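You operate a simulated robot arm through the tools that you are given. There is no shell and no other tool.

You are at the controls of a simulated robot arm. One attempt, no reset.

## Task
Tidy up at the top of the workbench. At the end: the silver block from the top of the workbench is on the top of the steel table; two of the white tape rolls from the top of the workbench are on the top of the steel table; the yellow padlock from the top of the workbench stands on top of the brown silencer carton; whatever was shut is shut again. Leave all else as you found it, and nothing knocked over. Set down upright: silver block.

It is judged by the outcome, as a careful person would: the job done as asked, and still so three seconds after it is handed in. It fails if anything else is knocked over, pushed out of place, dropped, spilled or broken.

## Robot
A 7-joint arm with a two-finger parallel gripper, fixed in place. Base frame: the origin is at the foot of the arm, x ahead of it, y to its left, z up; the work surface is at about z = 85. Lengths are in cm, angles in rad, forces in N, time in s.
With the tool pointing down near the work surface it reaches from about 10 to 64 cm from the base axis. Its first joint turns from -1.152 to 1.152 rad. Payload 1.57 kg.
The TCP is the grasp point between the finger pads, 3 cm short of the fingertips. In the tool frame z runs along the fingers and y along their closing line. The gripper opens to 8 cm. The fingers are 1.7 cm wide and 1.2 cm thick; the gripper's body (4 by 8.2 cm) begins 8 cm behind the TCP.
Orientation is that of the tool frame in the base frame, as [roll, pitch, yaw] about the fixed x, y, z axes, in that order (R = Rz(yaw) Ry(pitch) Rx(roll)). With the fingers straight down and closing along the base's y, the tool's x points along the base's -x, its y along +y and its z along -z.

## Interface
- The arm moves only by the tool arm_command. Its argument "motion" is one flat list of numbers, 6 for each row, row after row: the shift along the tool's x, y, z in mm, then the turn, a rotation vector about the tool's x, y, z in rad. In form: [dx, dy, dz, rx, ry, rz, dx, dy, dz, rx, ry, rz, ...]. A call has 1 to 20 rows; each row is the pose to reach, as a shift and turn from the pose commanded when the call began, along the tool's axes at that moment. "grip" is the opening, from 0 (shut) to 1 (fully open), set as the call begins (left out, the last holds). Each row takes 0.2 s and may step no farther than 5 cm and 0.15 rad from the row before; otherwise, or with a gripper value out of range, the whole call is refused. A pose out of reach is approached as far as the arm can. The call stops where the force on the tool passes 40 N (or 10 N more than at its start, if that is more) or the arm is blocked; 0.2 s more then pass. Each finger travels about 7.2 cm/s and halts on what it meets, pressing with about 35 N; the grip force reading is that of the motor and also rises with nothing between the fingers. The clock runs only during rows and for 0.2 s after the last one: add rows that repeat a pose to give the fingers time. It gives the time, the measured TCP pose, the force on the tool (base axes), the opening and the grip force at its end, in the units of the frame above (readings bear some noise), with the torque about the TCP (base axes, N m) and any sound that the robot's microphone picked up, and new pictures: "views" is both (left out), scene, wrist or none.
- Cameras (640 x 400 px; columns grow to the right, rows downward): "scene" is fixed at [3.99, 43.7, 140.23]; the picture's right is [-0.85, -0.53, 0.00], its down [-0.41, 0.65, -0.64] and it looks along [0.34, -0.54, -0.77] (base axes); focal length 214 px, centre (320, 200). "wrist" rides on the gripper at [7.2, -0.7, -12.2] in the tool frame; the picture's right is [0.09, 1.00, 0.00], its down [-0.84, 0.08, -0.54] and it looks along [-0.54, 0.05, 0.84] (tool axes); focal length 238 px, centre (320, 200). There is no depth. A picture from a camera that has moved, and an enlarged one, comes with that camera's place and axes in the base frame and with its lens.
- enlarge(camera, box): a new picture of the part [left, top, right, bottom] of that camera's present view, enlarged. No time passes.
- sign_off(): hands the job in; it is judged then, once.

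Nothing tells you positions but the pictures and the camera data. Unless the task says otherwise, let go and move clear before handing in.

The tools are called after "Call:" as name(argument=value, ...) on one line, values as JSON. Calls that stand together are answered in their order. arm_command: Moves the arm, as the interface text tells. Its arguments: {"type":"object","properties":{"motion":{"type":"array","items":{"type":"number"}},"grip":{"type":"number"},"views":{"type":"string","enum":["both","scene","wrist","none"]}},"required":["motion"]} The other tools are called the same way: enlarge (camera, box) takes an enlarged picture of a part of a camera's view; sign_off () hands the job in.

At the start:

```text
clock: 0.0
eef_pos: [34.77, -16.36, 124.45]
orientation: [3.141, 0.002, -3.14]
contact_force: [0.1, 0.0, -1.1]
ft_torque: [-0.01, 0.0, -0.01]
grip_width: 8.01
gripper_force: 0.2
```

scene: 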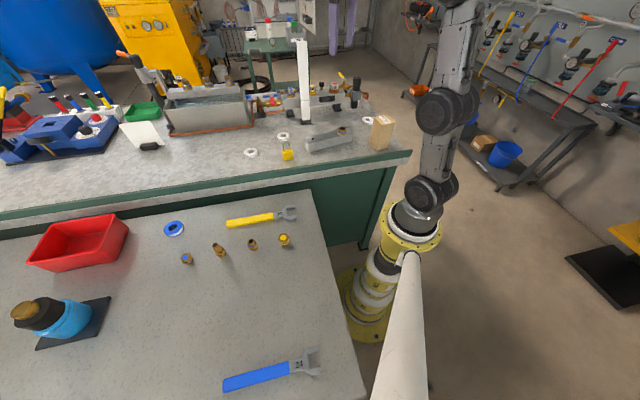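
wrist: 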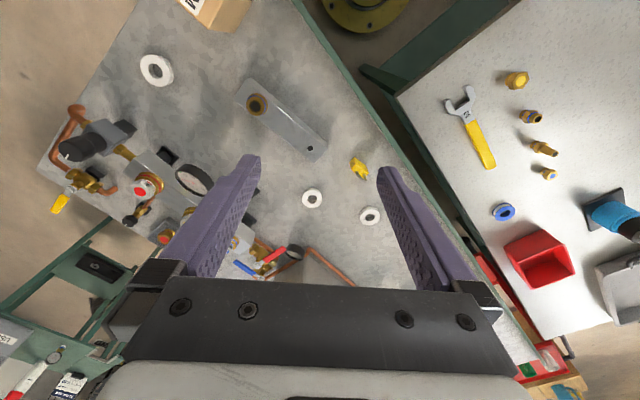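

I see a workbench with white tape rolls, a yellow padlock, a grey/silver block and a brown carton, and a steel table nearby with fittings on it. I'll look closer before moving.

Call:
enlarge(camera="scene", box=[220, 80, 420, 205])

Call:
enlarge(camera="wrist", box=[120, 0, 440, 200])

Call:
enlarge(camera="scene", box=[0, 180, 350, 400])

Call:
enlarge(camera="wrist", box=[0, 100, 320, 300])

```text
3.20 times, centred on (320, 142) of scene
camera zoom: at [3.99, 43.7, 140.23], right [-0.85, -0.53, 0.0], down [-0.41, 0.65, -0.64], along [0.34, -0.54, -0.77], focal length 686 px, centre (320, 384)
```

zoom: 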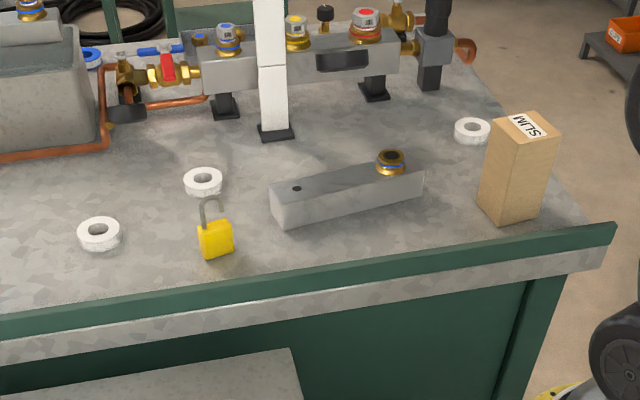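

```text
2.00 times, centred on (280, 100) of wrist
camera zoom: at [27.7, -17.02, 136.59], right [-0.09, 1.0, 0.0], down [0.84, 0.08, 0.54], along [0.54, 0.05, -0.84], focal length 477 px, centre (400, 400)
```

zoom: 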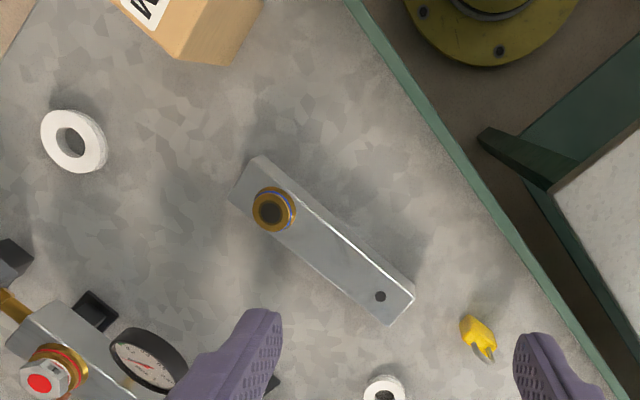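

```text
1.82 times, centred on (175, 290) of scene
camera zoom: at [3.99, 43.7, 140.23], right [-0.85, -0.53, 0.0], down [-0.41, 0.65, -0.64], along [0.34, -0.54, -0.77], focal length 390 px, centre (584, 36)
```

zoom: 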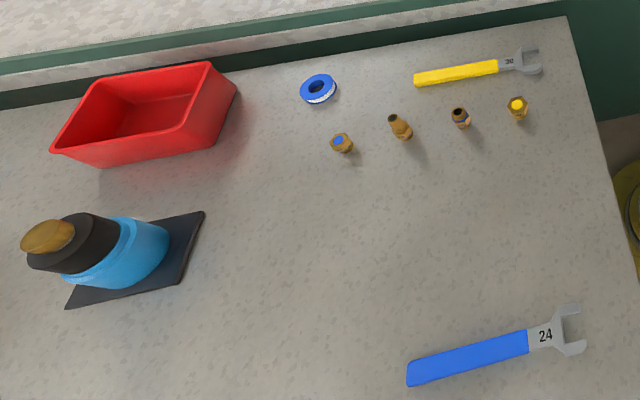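

```text
2.00 times, centred on (160, 200) of wrist
camera zoom: at [27.7, -17.02, 136.59], right [-0.09, 1.0, 0.0], down [0.84, 0.08, 0.54], along [0.54, 0.05, -0.84], focal length 477 px, centre (640, 200)
```

zoom: 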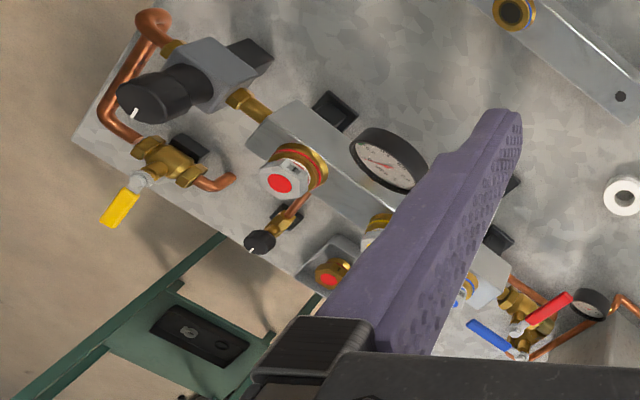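

The block with its brass fitting is around (41,-23) and the carton near (22,-36). The tape rolls are near (60,-16), (34,-47) and (64,0), and the padlock is near (50,-6), all on the bench at z≈85. The steel table has free space around (27,35). I'll move in for a closer look.

Call:
arm_command(motion=[10, -20, 35, 0, 0, 0, 20, -40, 70, 0, 0, 0, 30, -60, 105, 0, 0, 0, 40, -80, 140, 0, 0, 0, 40, -80, 140, 0, 0, 0], grip=1)

```text
clock: 1.2
eef_pos: [30.95, -24.26, 110.38]
orientation: [-3.141, 0.0, -3.141]
contact_force: [0.4, 0.2, -0.3]
ft_torque: [0.0, 0.01, -0.03]
grip_width: 7.99
gripper_force: 0.0
camera wrist: at [23.81, -24.9, 122.47], right [-0.09, 1.0, 0.0], down [0.84, 0.08, 0.54], along [0.54, 0.05, -0.84], focal length 238 px, centre (320, 200)
```

scene: 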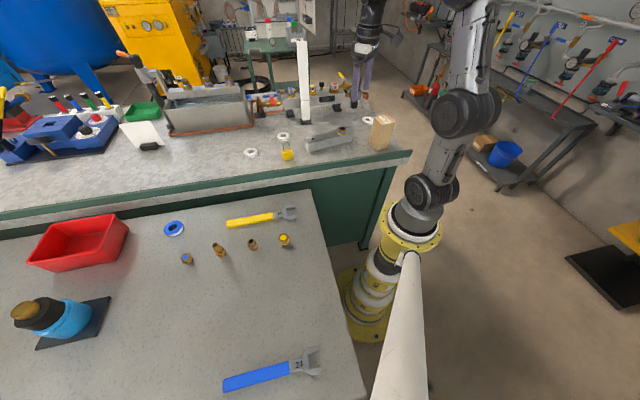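
wrist: 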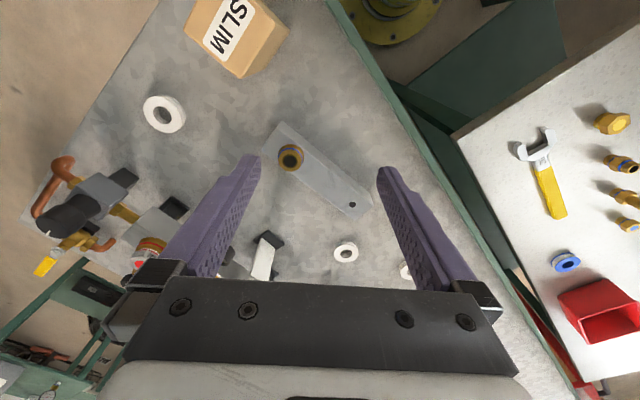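

I have a closer view of the block, the carton and roll 3. I'll enlarge the details.

Call:
enlarge(camera="wrist", box=[240, 100, 400, 200])

Call:
enlarge(camera="wrist", box=[120, 0, 312, 120])

Call:
enlarge(camera="scene", box=[290, 105, 402, 175])

Call:
enlarge(camera="scene", box=[230, 105, 342, 175])

```text
4.00 times, centred on (320, 150) of wrist
camera zoom: at [23.81, -24.9, 122.47], right [-0.09, 1.0, 0.0], down [0.84, 0.08, 0.54], along [0.54, 0.05, -0.84], focal length 953 px, centre (320, 400)
```

zoom: 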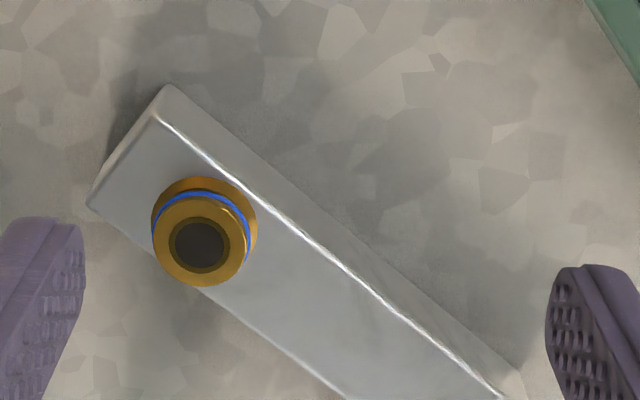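

```text
3.33 times, centred on (216, 60) of wrist
camera zoom: at [23.81, -24.9, 122.47], right [-0.09, 1.0, 0.0], down [0.84, 0.08, 0.54], along [0.54, 0.05, -0.84], focal length 794 px, centre (667, 667)
```

zoom: 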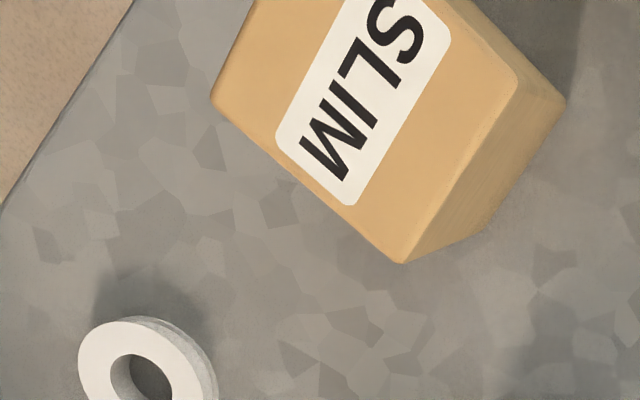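

```text
5.71 times, centred on (346, 140) of scene
camera zoom: at [3.99, 43.7, 140.23], right [-0.85, -0.53, 0.0], down [-0.41, 0.65, -0.64], along [0.34, -0.54, -0.77], focal length 1226 px, centre (171, 543)
```

zoom: 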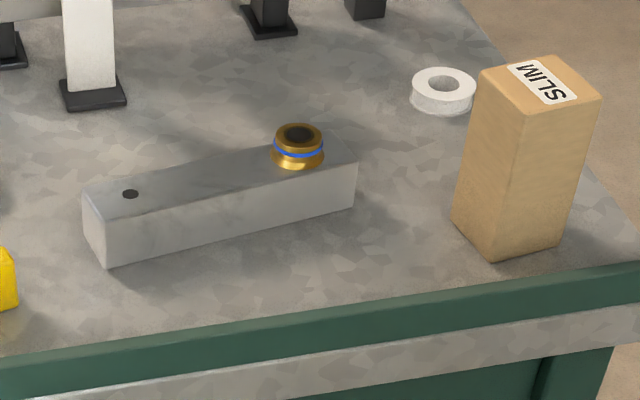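

```text
5.71 times, centred on (286, 140) of scene
camera zoom: at [3.99, 43.7, 140.23], right [-0.85, -0.53, 0.0], down [-0.41, 0.65, -0.64], along [0.34, -0.54, -0.77], focal length 1226 px, centre (514, 543)
```

zoom: 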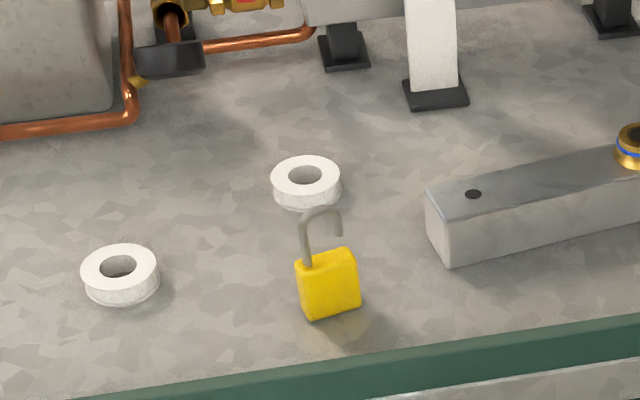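

The brass fitting on the block could be loose or part of it, so I'll compare it with the similar fittings on the steel table.

Call:
enlarge(camera="scene", box=[170, 220, 298, 300])

Call:
enlarge(camera="scene", box=[322, 118, 362, 143])

Call:
enlarge(camera="wrist", box=[480, 80, 640, 180])

Call:
enlarge(camera="wrist", box=[268, 137, 316, 167])

```text
5.00 times, centred on (234, 260) of scene
camera zoom: at [3.99, 43.7, 140.23], right [-0.85, -0.53, 0.0], down [-0.41, 0.65, -0.64], along [0.34, -0.54, -0.77], focal length 1072 px, centre (750, -100)
```

zoom: 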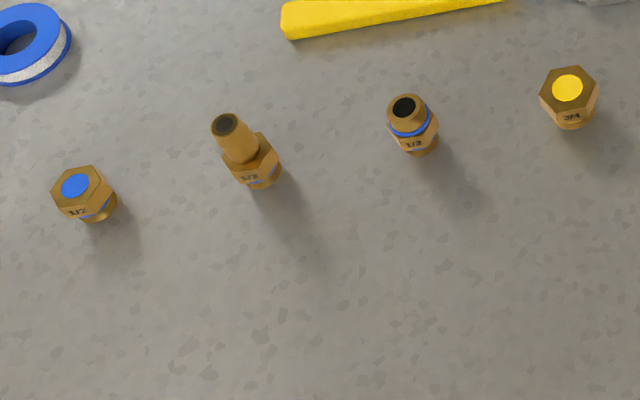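

```text
16.00 times, centred on (342, 130) of scene
camera zoom: at [3.99, 43.7, 140.23], right [-0.85, -0.53, 0.0], down [-0.41, 0.65, -0.64], along [0.34, -0.54, -0.77], focal length 3432 px, centre (-32, 1312)
```

zoom: 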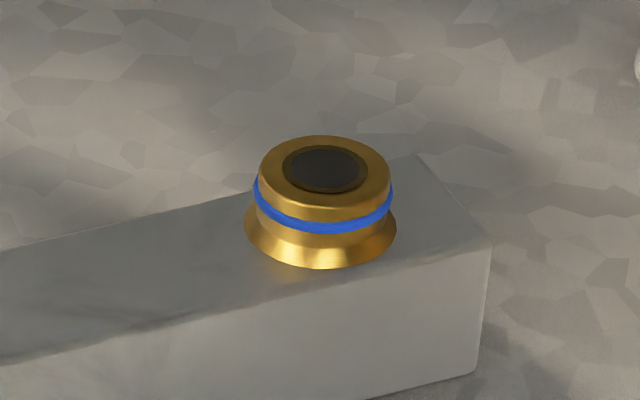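

```text
4.00 times, centred on (560, 130) of wrist
camera zoom: at [23.81, -24.9, 122.47], right [-0.09, 1.0, 0.0], down [0.84, 0.08, 0.54], along [0.54, 0.05, -0.84], focal length 953 px, centre (-640, 480)
```

zoom: 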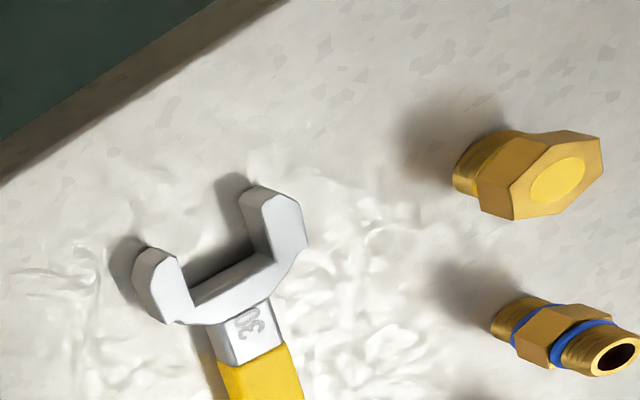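

```text
13.33 times, centred on (292, 152) of wrist
camera zoom: at [23.81, -24.9, 122.47], right [-0.09, 1.0, 0.0], down [0.84, 0.08, 0.54], along [0.54, 0.05, -0.84], focal length 3178 px, centre (693, 840)
```

zoom: 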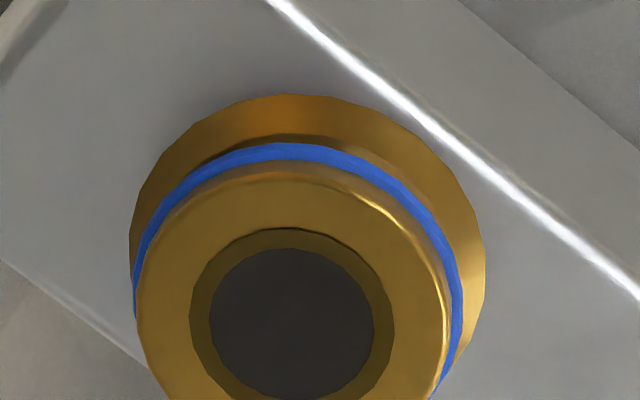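

The fitting on the block looks like a fixed port collar, so it moves with the block. I'll check the block's other end to get its exact centre.

Call:
enlarge(camera="wrist", box=[290, 170, 386, 230])

Call:
enlarge(camera="scene", box=[300, 118, 364, 158])

```text
6.67 times, centred on (338, 200) of wrist
camera zoom: at [23.81, -24.9, 122.47], right [-0.09, 1.0, 0.0], down [0.84, 0.08, 0.54], along [0.54, 0.05, -0.84], focal length 1589 px, centre (200, 200)
```

zoom: 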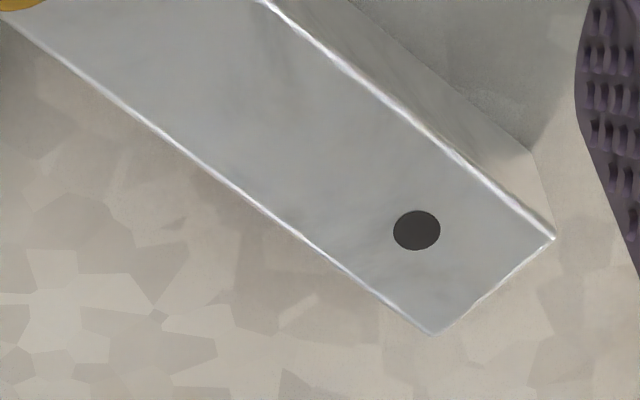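

```text
10.00 times, centred on (332, 138) of scene
camera zoom: at [3.99, 43.7, 140.23], right [-0.85, -0.53, 0.0], down [-0.41, 0.65, -0.64], along [0.34, -0.54, -0.77], focal length 2145 px, centre (200, 820)
```

zoom: 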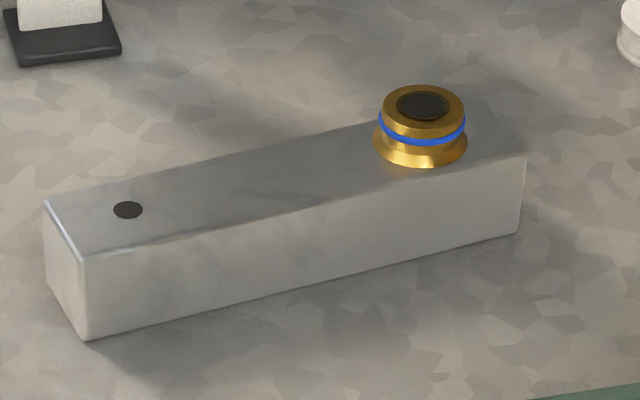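

The block is about 19.5×4.2×4 cm, centred near (41.6,-23.2) with its axis at 54°. The carton top is centred near (23,-33) at z≈96.5. I'll go first to hover over the tape roll near (34,-47).

Call:
arm_command(motion=[-5, -38, 5, 0, 0, 0, -10, -76, 15, 0, 0, 0, -15, -114, 30, 0, 0, 0, -20, -152, 50, 0, 0, 0, -26, -190, 75, 0, 0, 0, -31, -225, 100, 0, 0, 0, -31, -225, 100, 0, 0, 0])

```text
clock: 2.8
eef_pos: [33.99, -47.12, 100.31]
orientation: [3.14, 0.0, -3.141]
contact_force: [-0.3, 0.1, -0.1]
ft_torque: [0.03, 0.02, -0.01]
grip_width: 8.0
gripper_force: 0.0
camera wrist: at [26.88, -47.74, 112.49], right [-0.09, 1.0, 0.0], down [0.84, 0.08, 0.54], along [0.54, 0.05, -0.84], focal length 238 px, centre (320, 200)
```

scene: 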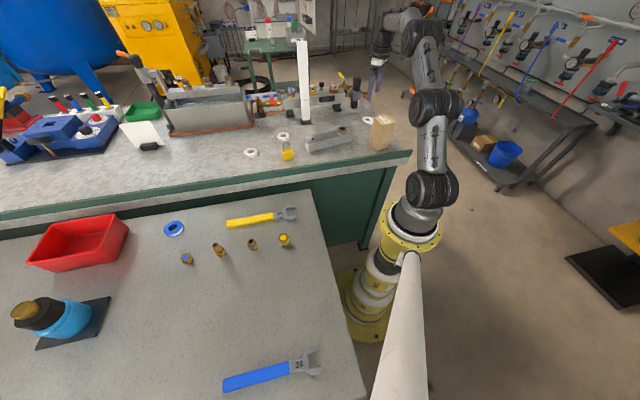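
wrist: 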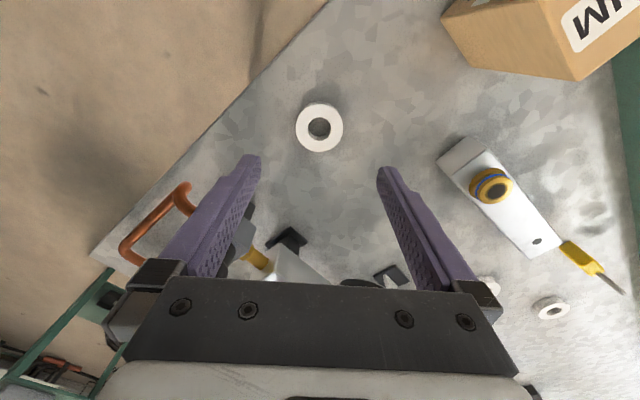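

The roll is almost exactly under the gripper at (34.1,-47.2). I'll descend around it.

Call:
arm_command(motion=[-1, -1, 40, 0, 0, 0, -1, -1, 75, 0, 0, 0, -1, -1, 100, 0, 0, 0, -1, -1, 117, 0, 0, 0, -1, -1, 117, 0, 0, 0])

```text
clock: 4.0
eef_pos: [34.3, -47.02, 88.75]
orientation: [3.142, 0.001, -3.14]
contact_force: [0.3, -0.1, 0.3]
ft_torque: [0.0, -0.03, 0.0]
grip_width: 8.0
gripper_force: 0.1
camera wrist: at [27.11, -47.66, 100.88], right [-0.09, 1.0, 0.0], down [0.84, 0.08, 0.54], along [0.54, 0.05, -0.84], focal length 238 px, centre (320, 200)
```

scene: 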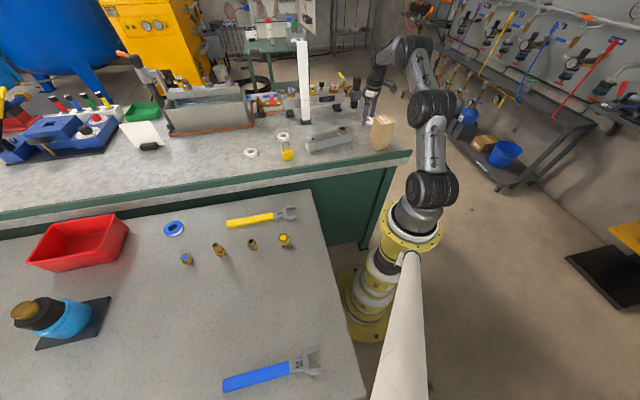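
wrist: 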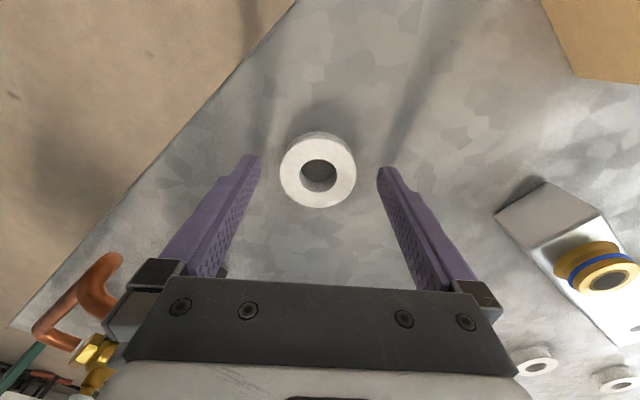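

Parallax suggests the bench top may be slightly lower than 85. I'll descend a little more while watching the force.

Call:
arm_command(motion=[0, -1, 3, 0, 0, 0, 0, -1, 6, 0, 0, 0, 0, -1, 6, 0, 0, 0])

Call:
enlarge(camera="scene", box=[340, 80, 420, 130])

Call:
enlarge(camera="wrist", box=[220, 110, 420, 235])

```text
clock: 4.8
eef_pos: [34.16, -47.0, 88.15]
orientation: [3.141, 0.003, 3.141]
contact_force: [-0.1, -0.3, -0.5]
ft_torque: [0.0, -0.01, -0.03]
grip_width: 8.0
gripper_force: 0.0
camera wrist: at [27.04, -47.73, 100.33], right [-0.09, 1.0, 0.0], down [0.84, 0.08, 0.54], along [0.54, 0.05, -0.84], focal length 238 px, centre (320, 200)
```

scene: 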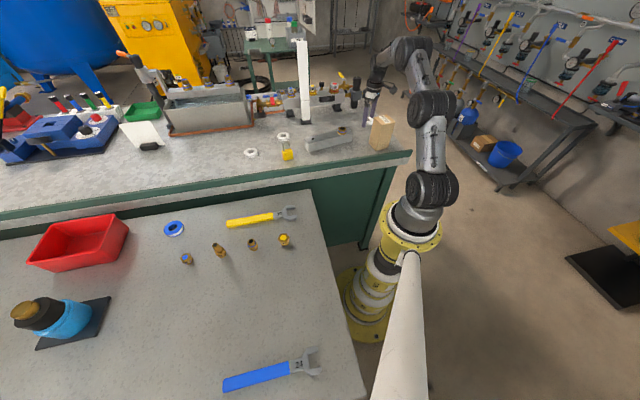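
wrist: 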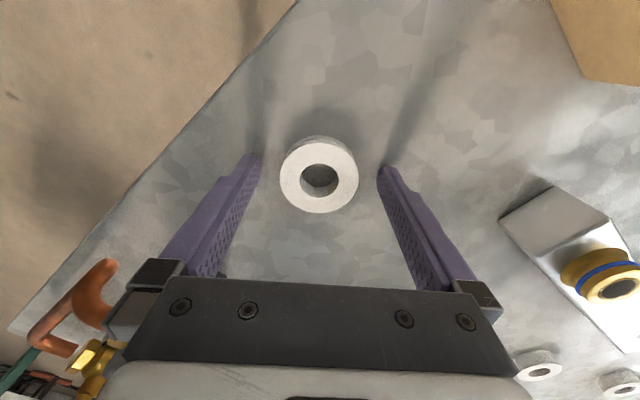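

```text
8.00 times, centred on (380, 105) of scene
camera zoom: at [3.99, 43.7, 140.23], right [-0.85, -0.53, 0.0], down [-0.41, 0.65, -0.64], along [0.34, -0.54, -0.77], focal length 1716 px, centre (-160, 960)
```

zoom: 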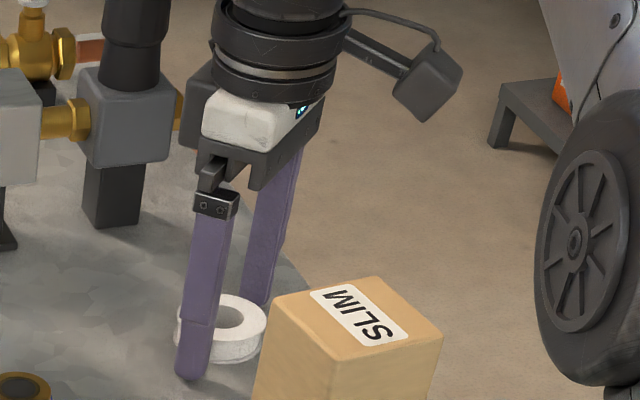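

```text
3.20 times, centred on (320, 172) of wrist
camera zoom: at [27.04, -47.73, 100.33], right [-0.09, 1.0, 0.0], down [0.84, 0.08, 0.54], along [0.54, 0.05, -0.84], focal length 763 px, centre (320, 288)
```

zoom: 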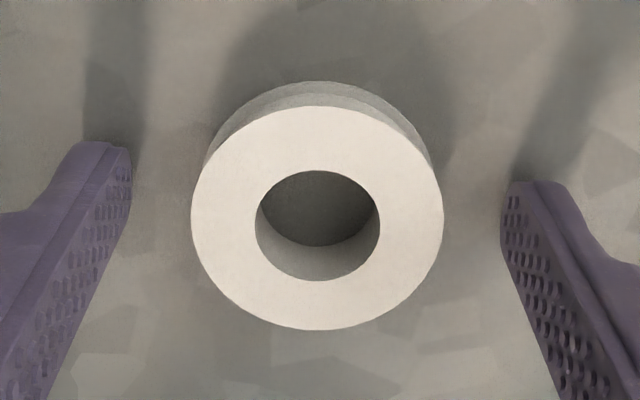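

The fingertips are just above the bench on either side of the roll. I'm closing the gripper now.

Call:
arm_command(motion=[0, 0, 0, 0, 0, 0, 0, 0, 0, 0, 0, 0, 0, 0, 0, 0, 0, 0, 0, 0, 0, 0, 0, 0], grip=0, views="wrist")

```text
clock: 5.8
eef_pos: [34.04, -47.03, 88.05]
orientation: [-3.141, 0.0, -3.141]
contact_force: [0.4, -0.5, -0.3]
ft_torque: [0.01, -0.01, -0.01]
grip_width: 4.97
gripper_force: 34.9
camera wrist: at [27.05, -47.73, 100.34], right [-0.09, 1.0, 0.0], down [0.84, 0.08, 0.54], along [0.54, 0.05, -0.84], focal length 238 px, centre (320, 200)
```

wrist: 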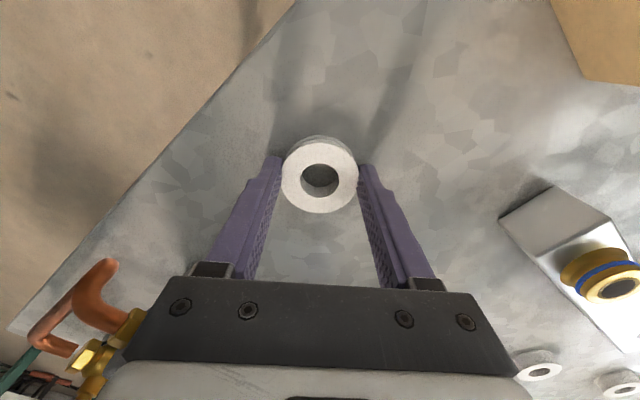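

Gripped at 4.97 cm. I'll lift it and check that it holds.

Call:
arm_command(motion=[0, 0, -20, 0, 0, 0, 0, 0, -60, 0, 0, 0, 0, 0, -105, 0, 0, 0, 0, 0, -150, 0, 0, 0, 0, 0, -180, 0, 0, 0, 0, 0, -180, 0, 0, 0], views="wrist")

```text
clock: 7.2
eef_pos: [34.1, -47.27, 106.41]
orientation: [-3.141, 0.001, -3.141]
contact_force: [-1.0, -0.5, -0.4]
ft_torque: [-0.02, 0.01, 0.0]
grip_width: 4.95
gripper_force: 35.0
camera wrist: at [27.05, -47.85, 118.51], right [-0.09, 1.0, 0.0], down [0.84, 0.08, 0.54], along [0.54, 0.05, -0.84], focal length 238 px, centre (320, 200)
```

wrist: 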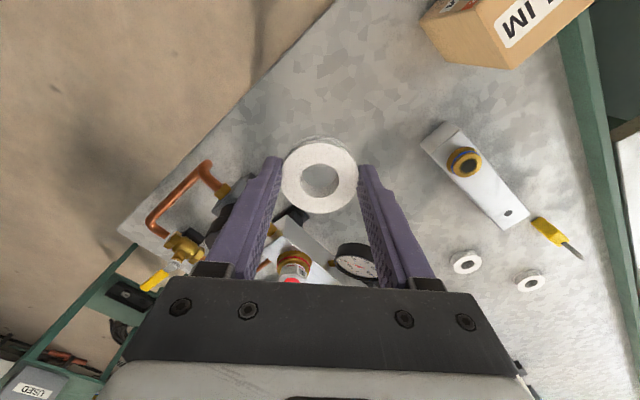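

The roll is held. I'll carry it across to above the steel table, near (39.6,45).

Call:
arm_command(motion=[-2, 20, 0, 0, 0, 0, -5, 60, 0, 0, 0, 0, -8, 108, 0, 0, 0, 0, -11, 157, 0, 0, 0, 0, -14, 206, 0, 0, 0, 0, -17, 255, 0, 0, 0, 0, -20, 304, 0, 0, 0, 0, -23, 353, 0, 0, 0, 0, -26, 402, 0, 0, 0, 0, -29, 451, 0, 0, 0, 0, -32, 500, 0, 0, 0, 0, -35, 549, 0, 0, 0, 0, -38, 598, 0, 0, 0, 0, -41, 647, 0, 0, 0, 0, -44, 696, 0, 0, 0, 0, -47, 745, 0, 0, 0, 0, -50, 794, 0, 0, 0, 0, -53, 843, 0, 0, 0, 0, -55, 892, 0, 0, 0, 0, -55, 924, 0, 0, 0, 0])

```text
clock: 11.4
eef_pos: [39.34, 45.07, 106.09]
orientation: [3.141, 0.003, -3.141]
contact_force: [-0.7, -0.6, -0.2]
ft_torque: [-0.03, 0.0, 0.01]
grip_width: 4.95
gripper_force: 35.4
camera wrist: at [32.27, 44.55, 118.32], right [-0.09, 1.0, 0.0], down [0.84, 0.08, 0.54], along [0.54, 0.05, -0.84], focal length 238 px, centre (320, 200)
```

scene: 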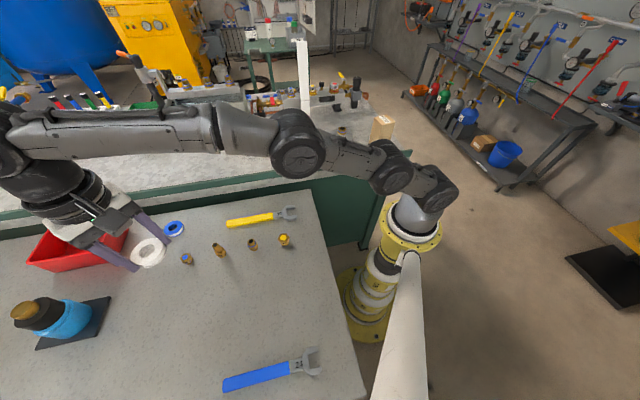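
wrist: 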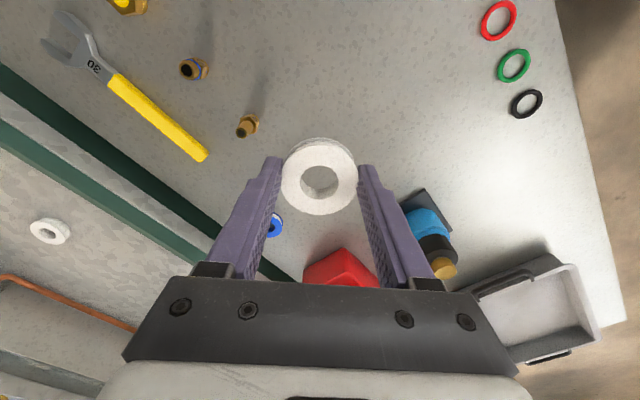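

The table below the roll is clear, with fitting 3 at (41.7,35.7) and fitting 4 near (48,43). I'll lower the roll.

Call:
arm_command(motion=[-2, 1, 45, 0, 0, 0, -2, 1, 90, 0, 0, 0, -2, 1, 130, 0, 0, 0, -2, 1, 155, 0, 0, 0, -2, 1, 171, 0, 0, 0, -2, 1, 171, 0, 0, 0])

Call:
enlarge(camera="scene", box=[60, 180, 220, 280])

```text
clock: 12.8
eef_pos: [39.79, 45.42, 88.94]
orientation: [3.141, 0.002, -3.141]
contact_force: [-0.9, 0.4, 0.2]
ft_torque: [0.01, 0.0, 0.01]
grip_width: 4.96
gripper_force: 35.3
camera wrist: at [32.71, 44.75, 101.13], right [-0.09, 1.0, 0.0], down [0.84, 0.08, 0.54], along [0.54, 0.05, -0.84], focal length 238 px, centre (320, 200)
```

scene: 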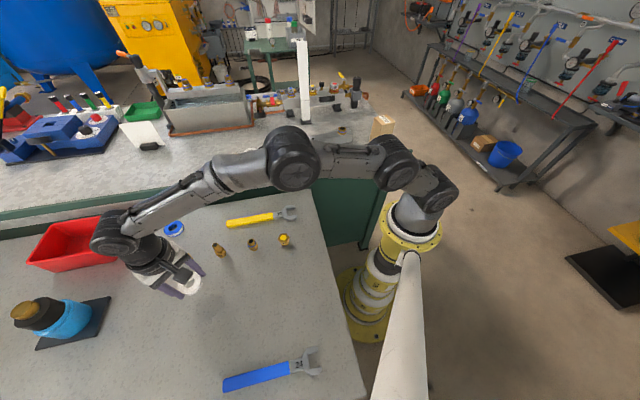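
wrist: 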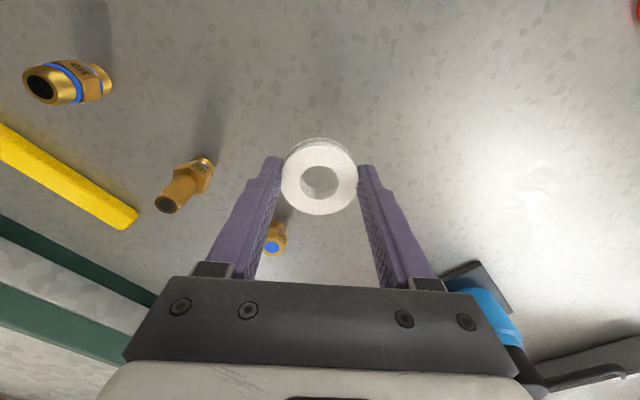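

```text
4.00 times, centred on (140, 230) of scene
camera zoom: at [3.99, 43.7, 140.23], right [-0.85, -0.53, 0.0], down [-0.41, 0.65, -0.64], along [0.34, -0.54, -0.77], focal length 858 px, centre (1040, 80)
```

zoom: 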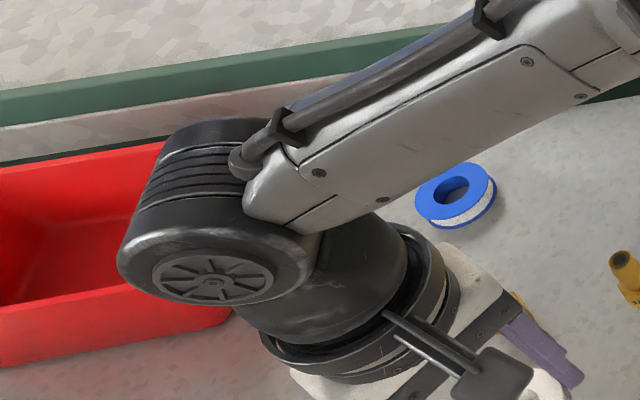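

Still a little gap to the table. I'll go down slowly until it makes contact.

Call:
arm_command(motion=[0, 0, 2, 0, 0, 0, 0, 0, 4, 0, 0, 0, 0, 0, 6, 0, 0, 0, 0, 0, 6, 0, 0, 0], views="wrist")

```text
clock: 13.8
eef_pos: [39.8, 45.38, 88.36]
orientation: [-3.141, 0.001, -3.142]
contact_force: [1.3, 0.1, 0.6]
ft_torque: [-0.03, 0.0, 0.02]
grip_width: 4.96
gripper_force: 34.9
camera wrist: at [32.63, 44.71, 100.54], right [-0.09, 1.0, 0.0], down [0.84, 0.08, 0.54], along [0.54, 0.05, -0.84], focal length 238 px, centre (320, 200)
```

wrist: 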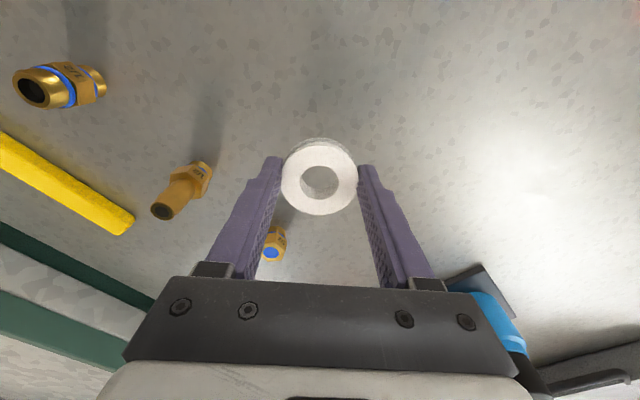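

Call:
arm_command(motion=[0, 0, 1, 0, 0, 0, 0, 0, 2, 0, 0, 0, 0, 0, 3, 0, 0, 0, 0, 0, 3, 0, 0, 0], views="wrist")

```text
clock: 14.8
eef_pos: [39.68, 45.51, 88.08]
orientation: [-3.142, 0.001, 3.141]
contact_force: [0.1, -0.1, -0.4]
ft_torque: [0.02, -0.04, -0.02]
grip_width: 4.95
gripper_force: 34.7
camera wrist: at [32.6, 44.79, 100.25], right [-0.09, 1.0, 0.0], down [0.84, 0.08, 0.54], along [0.54, 0.05, -0.84], focal length 238 px, centre (320, 200)
```

wrist: 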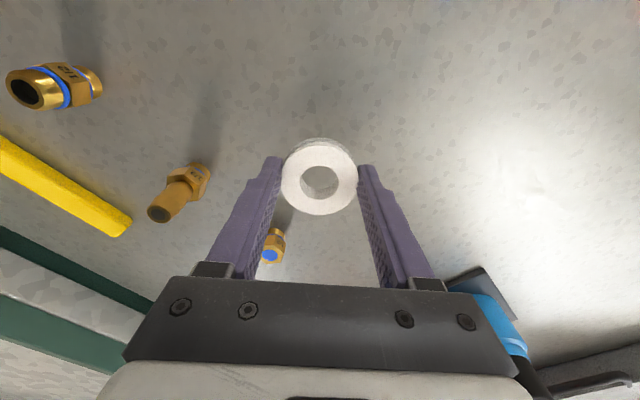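

Call:
arm_command(motion=[0, 0, 1, 0, 0, 0, 0, 0, 2, 0, 0, 0, 0, 0, 3, 0, 0, 0, 0, 0, 4, 0, 0, 0, 0, 0, 4, 0, 0, 0], views="wrist")

Call:
enlarge(camera="wrist", box=[240, 90, 400, 190])

```text
clock: 16.0
eef_pos: [39.67, 45.43, 87.71]
orientation: [-3.141, 0.001, -3.141]
contact_force: [0.1, 0.2, 0.1]
ft_torque: [-0.01, -0.02, -0.04]
grip_width: 4.95
gripper_force: 35.5
camera wrist: at [32.59, 44.78, 99.89], right [-0.09, 1.0, 0.0], down [0.84, 0.08, 0.54], along [0.54, 0.05, -0.84], focal length 238 px, centre (320, 200)
```

wrist: 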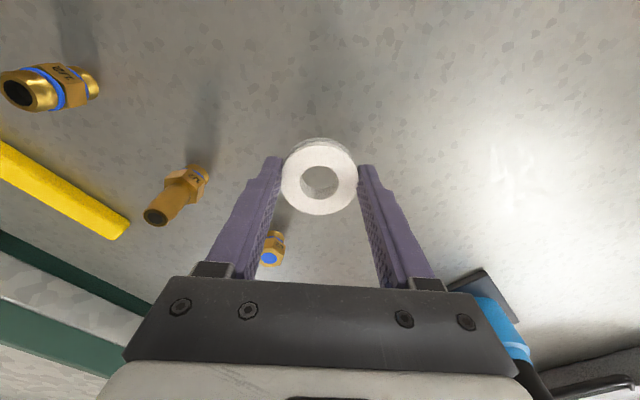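

```text
4.00 times, centred on (320, 140) of wrist
camera zoom: at [32.59, 44.78, 99.89], right [-0.09, 1.0, 0.0], down [0.84, 0.08, 0.54], along [0.54, 0.05, -0.84], focal length 953 px, centre (320, 440)
```

zoom: 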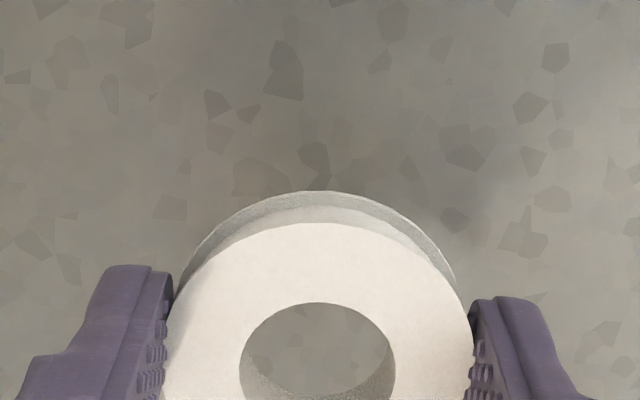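

The roll has no contact shadow, and parallax on the yellow wrench puts the steel table at about z≈82. I'll keep descending gently.

Call:
arm_command(motion=[0, 0, 2, 0, 0, 0, 0, 0, 4, 0, 0, 0, 0, 0, 6, 0, 0, 0, 0, 0, 8, 0, 0, 0, 0, 0, 10, 0, 0, 0, 0, 0, 10, 0, 0, 0], views="wrist")

Call:
enlarge(camera="wrist", box=[240, 90, 400, 190])

```text
clock: 17.4
eef_pos: [39.65, 45.41, 86.66]
orientation: [-3.141, 0.001, -3.141]
contact_force: [-0.9, 0.0, -0.2]
ft_torque: [0.0, -0.03, 0.01]
grip_width: 4.94
gripper_force: 35.1
camera wrist: at [32.58, 44.79, 98.89], right [-0.09, 1.0, 0.0], down [0.84, 0.08, 0.54], along [0.54, 0.05, -0.84], focal length 238 px, centre (320, 200)
```

wrist: 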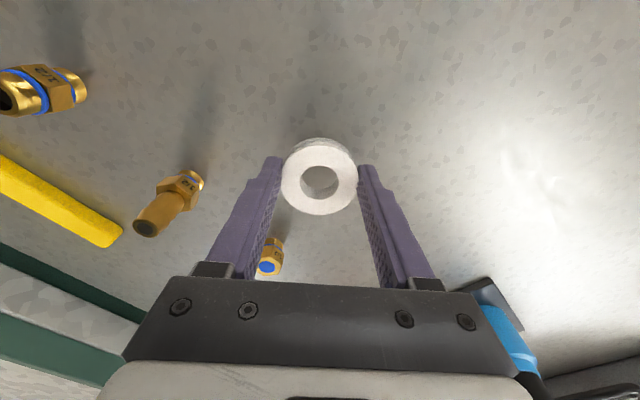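

```text
4.00 times, centred on (320, 140) of wrist
camera zoom: at [32.58, 44.79, 98.89], right [-0.09, 1.0, 0.0], down [0.84, 0.08, 0.54], along [0.54, 0.05, -0.84], focal length 953 px, centre (320, 440)
```

zoom: 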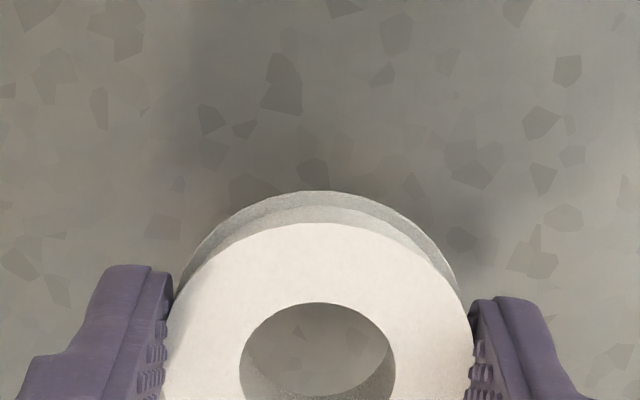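

Shadows are closing in around the roll, so the table is near. I'll continue down.

Call:
arm_command(motion=[0, 0, 2, 0, 0, 0, 0, 0, 4, 0, 0, 0, 0, 0, 6, 0, 0, 0, 0, 0, 8, 0, 0, 0, 0, 0, 8, 0, 0, 0], views="wrist")

Call:
enlarge(camera="wrist", box=[240, 90, 400, 190])

```text
clock: 18.6
eef_pos: [39.66, 45.41, 85.82]
orientation: [3.141, 0.001, 3.141]
contact_force: [0.4, -0.8, -0.5]
ft_torque: [0.03, 0.01, 0.03]
grip_width: 4.95
gripper_force: 34.7
camera wrist: at [32.59, 44.74, 98.05], right [-0.09, 1.0, 0.0], down [0.84, 0.08, 0.54], along [0.54, 0.05, -0.84], focal length 238 px, centre (320, 200)
```

wrist: 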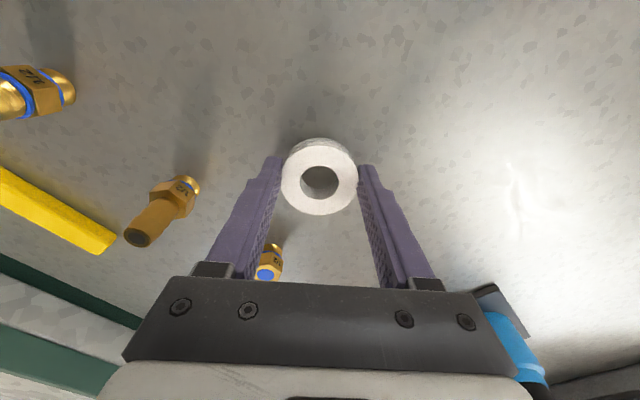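

```text
4.00 times, centred on (320, 140) of wrist
camera zoom: at [32.59, 44.74, 98.05], right [-0.09, 1.0, 0.0], down [0.84, 0.08, 0.54], along [0.54, 0.05, -0.84], focal length 953 px, centre (320, 440)
```

zoom: 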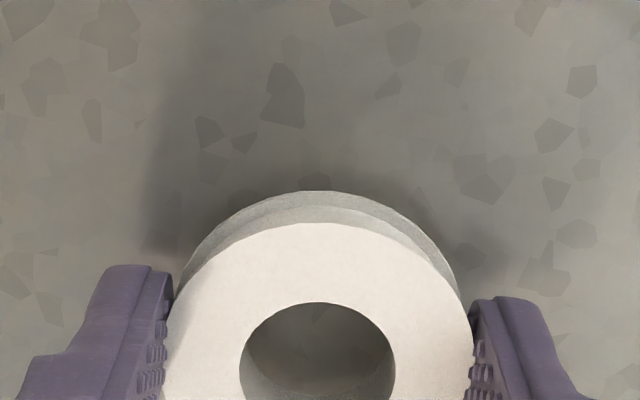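

Call:
arm_command(motion=[0, 0, 1, 0, 0, 0, 0, 0, 2, 0, 0, 0, 0, 0, 3, 0, 0, 0, 0, 0, 4, 0, 0, 0, 0, 0, 5, 0, 0, 0, 0, 0, 5, 0, 0, 0], views="wrist")

Call:
enlarge(camera="wrist", box=[240, 90, 400, 190])

```text
clock: 20.0
eef_pos: [39.75, 45.33, 85.29]
orientation: [3.141, 0.002, 3.141]
contact_force: [-0.7, 0.0, 0.5]
ft_torque: [0.02, -0.02, 0.02]
grip_width: 4.93
gripper_force: 34.7
camera wrist: at [32.6, 44.69, 97.55], right [-0.09, 1.0, 0.0], down [0.84, 0.08, 0.54], along [0.54, 0.05, -0.84], focal length 238 px, centre (320, 200)
```

wrist: 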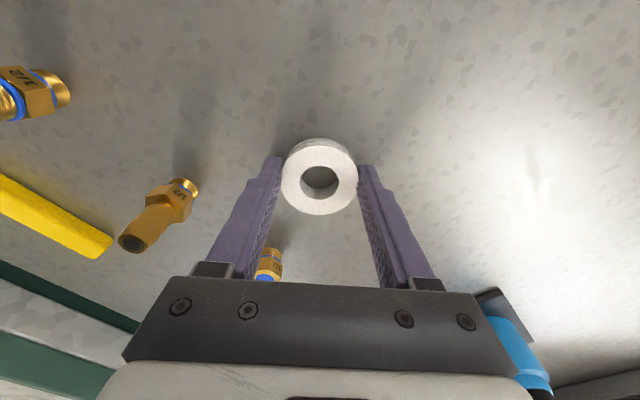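

```text
4.00 times, centred on (320, 140) of wrist
camera zoom: at [32.6, 44.69, 97.55], right [-0.09, 1.0, 0.0], down [0.84, 0.08, 0.54], along [0.54, 0.05, -0.84], focal length 953 px, centre (320, 440)
```

zoom: 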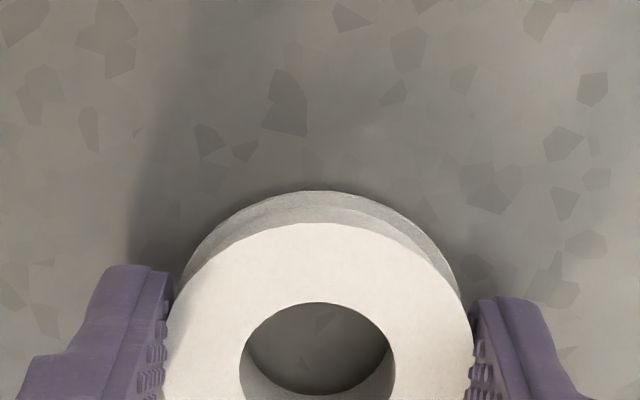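

Call:
arm_command(motion=[0, 0, 1, 0, 0, 0, 0, 0, 2, 0, 0, 0, 0, 0, 3, 0, 0, 0, 0, 0, 4, 0, 0, 0, 0, 0, 4, 0, 0, 0], views="wrist")

Call:
enlarge(camera="wrist", box=[240, 90, 400, 190])

```text
clock: 21.2
eef_pos: [39.55, 45.38, 85.15]
orientation: [3.139, 0.001, 3.141]
contact_force: [-3.1, -2.5, 8.0]
ft_torque: [-0.17, 0.11, 0.01]
grip_width: 4.95
gripper_force: 35.3
camera wrist: at [32.57, 44.78, 97.28], right [-0.09, 1.0, 0.0], down [0.84, 0.08, 0.54], along [0.54, 0.05, -0.84], focal length 238 px, centre (320, 200)
```

wrist: 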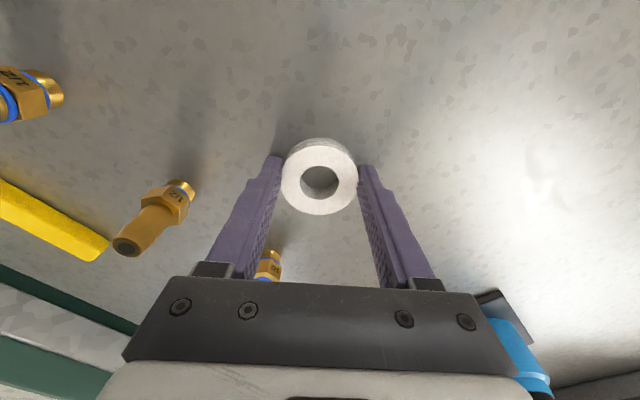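

```text
4.00 times, centred on (320, 140) of wrist
camera zoom: at [32.57, 44.78, 97.28], right [-0.09, 1.0, 0.0], down [0.84, 0.08, 0.54], along [0.54, 0.05, -0.84], focal length 953 px, centre (320, 440)
```

zoom: 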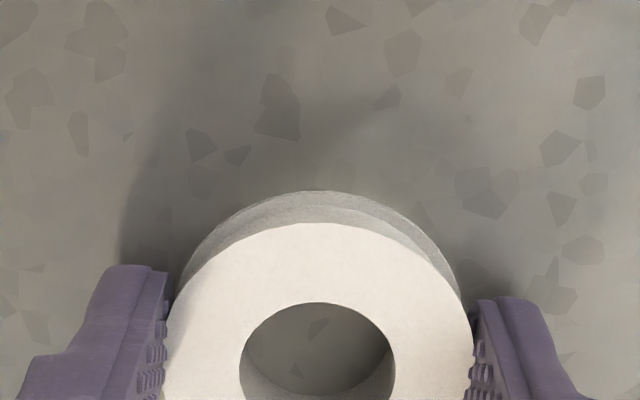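

Contact at 8 N: the roll is on the steel table, whose top is about 3 cm lower than the bench. I'll ease up 1.5 mm, release, and lift clear.

Call:
arm_command(motion=[0, 0, -1.5, 0, 0, 0, 0, 0, -1.5, 0, 0, 0], views="none")

Call:
arm_command(motion=[0, 0, 0, 0, 0, 0, 0, 0, 0, 0, 0, 0, 0, 0, 0, 0, 0, 0], grip=0.85, views="wrist")

Call:
arm_command(motion=[0, 0, -30, 0, 0, 0, 0, 0, -70, 0, 0, 0, 0, 0, -115, 0, 0, 0, 0, 0, -160, 0, 0, 0, 0, 0, -205, 0, 0, 0, 0, 0, -205, 0, 0, 0])

```text
clock: 21.8
eef_pos: [39.64, 45.52, 85.13]
orientation: [-3.141, 0.002, -3.141]
contact_force: [1.2, 0.5, 3.2]
ft_torque: [0.0, -0.04, 0.01]
grip_width: 4.95
gripper_force: 35.3
```

```text
clock: 22.6
eef_pos: [39.58, 45.37, 85.16]
orientation: [3.141, 0.002, 3.141]
contact_force: [0.6, 0.3, -0.1]
ft_torque: [-0.01, 0.01, -0.01]
grip_width: 6.78
gripper_force: 0.0
camera wrist: at [32.56, 44.77, 97.29], right [-0.09, 1.0, 0.0], down [0.84, 0.08, 0.54], along [0.54, 0.05, -0.84], focal length 238 px, centre (320, 200)
```

wrist: 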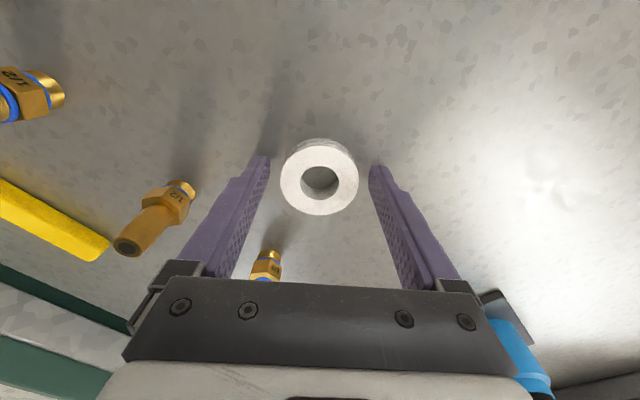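

```text
clock: 24.0
eef_pos: [39.86, 45.69, 105.68]
orientation: [3.141, 0.003, 3.14]
contact_force: [0.8, 0.7, -0.3]
ft_torque: [-0.01, -0.02, -0.02]
grip_width: 6.82
gripper_force: 0.1
camera wrist: at [32.94, 44.93, 117.82], right [-0.09, 1.0, 0.0], down [0.84, 0.08, 0.54], along [0.54, 0.05, -0.84], focal length 238 px, centre (320, 200)
```

scene: 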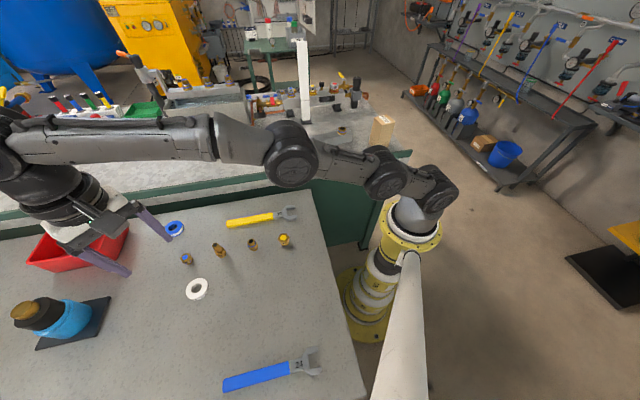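
wrist: 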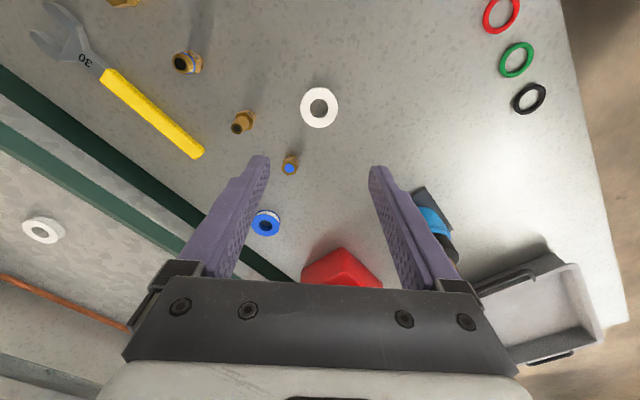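

Roll one is resting flat on the steel table. I'm going back to the bench for the roll near (60,-16).

Call:
arm_command(motion=[-7, -22, 0, 0, 0, 0, -21, -64, 0, 0, 0, 0, -36, -110, 0, 0, 0, 0, -51, -156, 0, 0, 0, 0, -66, -202, 0, 0, 0, 0, -81, -248, 0, 0, 0, 0, -96, -294, 0, 0, 0, 0, -111, -340, 0, 0, 0, 0, -126, -386, 0, 0, 0, 0, -141, -432, 0, 0, 0, 0, -156, -478, 0, 0, 0, 0, -171, -524, 0, 0, 0, 0, -186, -568, 15, 0, 0, 0, -197, -602, 40, 0, 0, 0, -202, -618, 57, 0, 0, 0, -202, -618, 57, 0, 0, 0], grip=1)

```text
clock: 27.4
eef_pos: [59.79, -16.5, 99.93]
orientation: [3.141, 0.001, -3.139]
contact_force: [0.5, 0.5, 0.2]
ft_torque: [0.01, 0.02, -0.05]
grip_width: 8.01
gripper_force: 0.1
camera wrist: at [52.8, -17.12, 112.11], right [-0.09, 1.0, 0.0], down [0.84, 0.08, 0.54], along [0.54, 0.05, -0.84], focal length 238 px, centre (320, 200)
```

scene: 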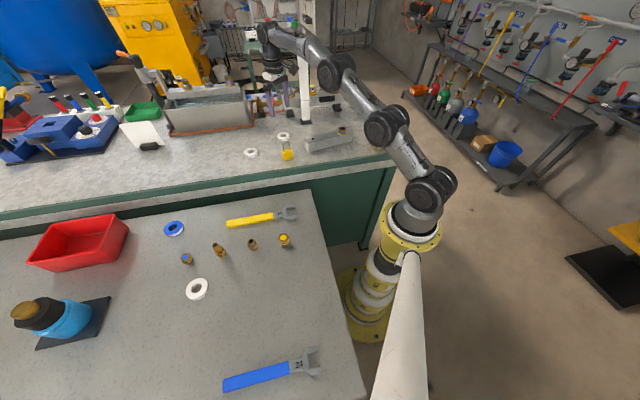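
wrist: 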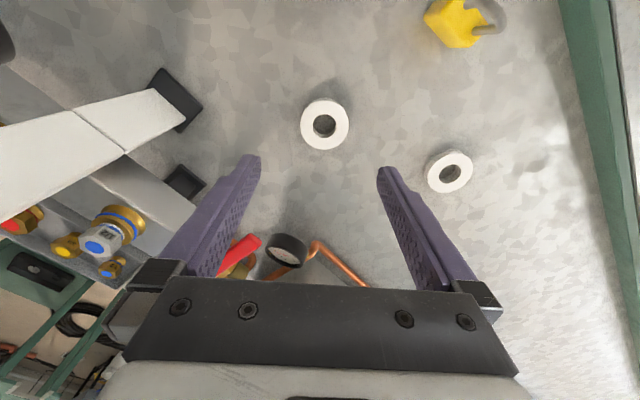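

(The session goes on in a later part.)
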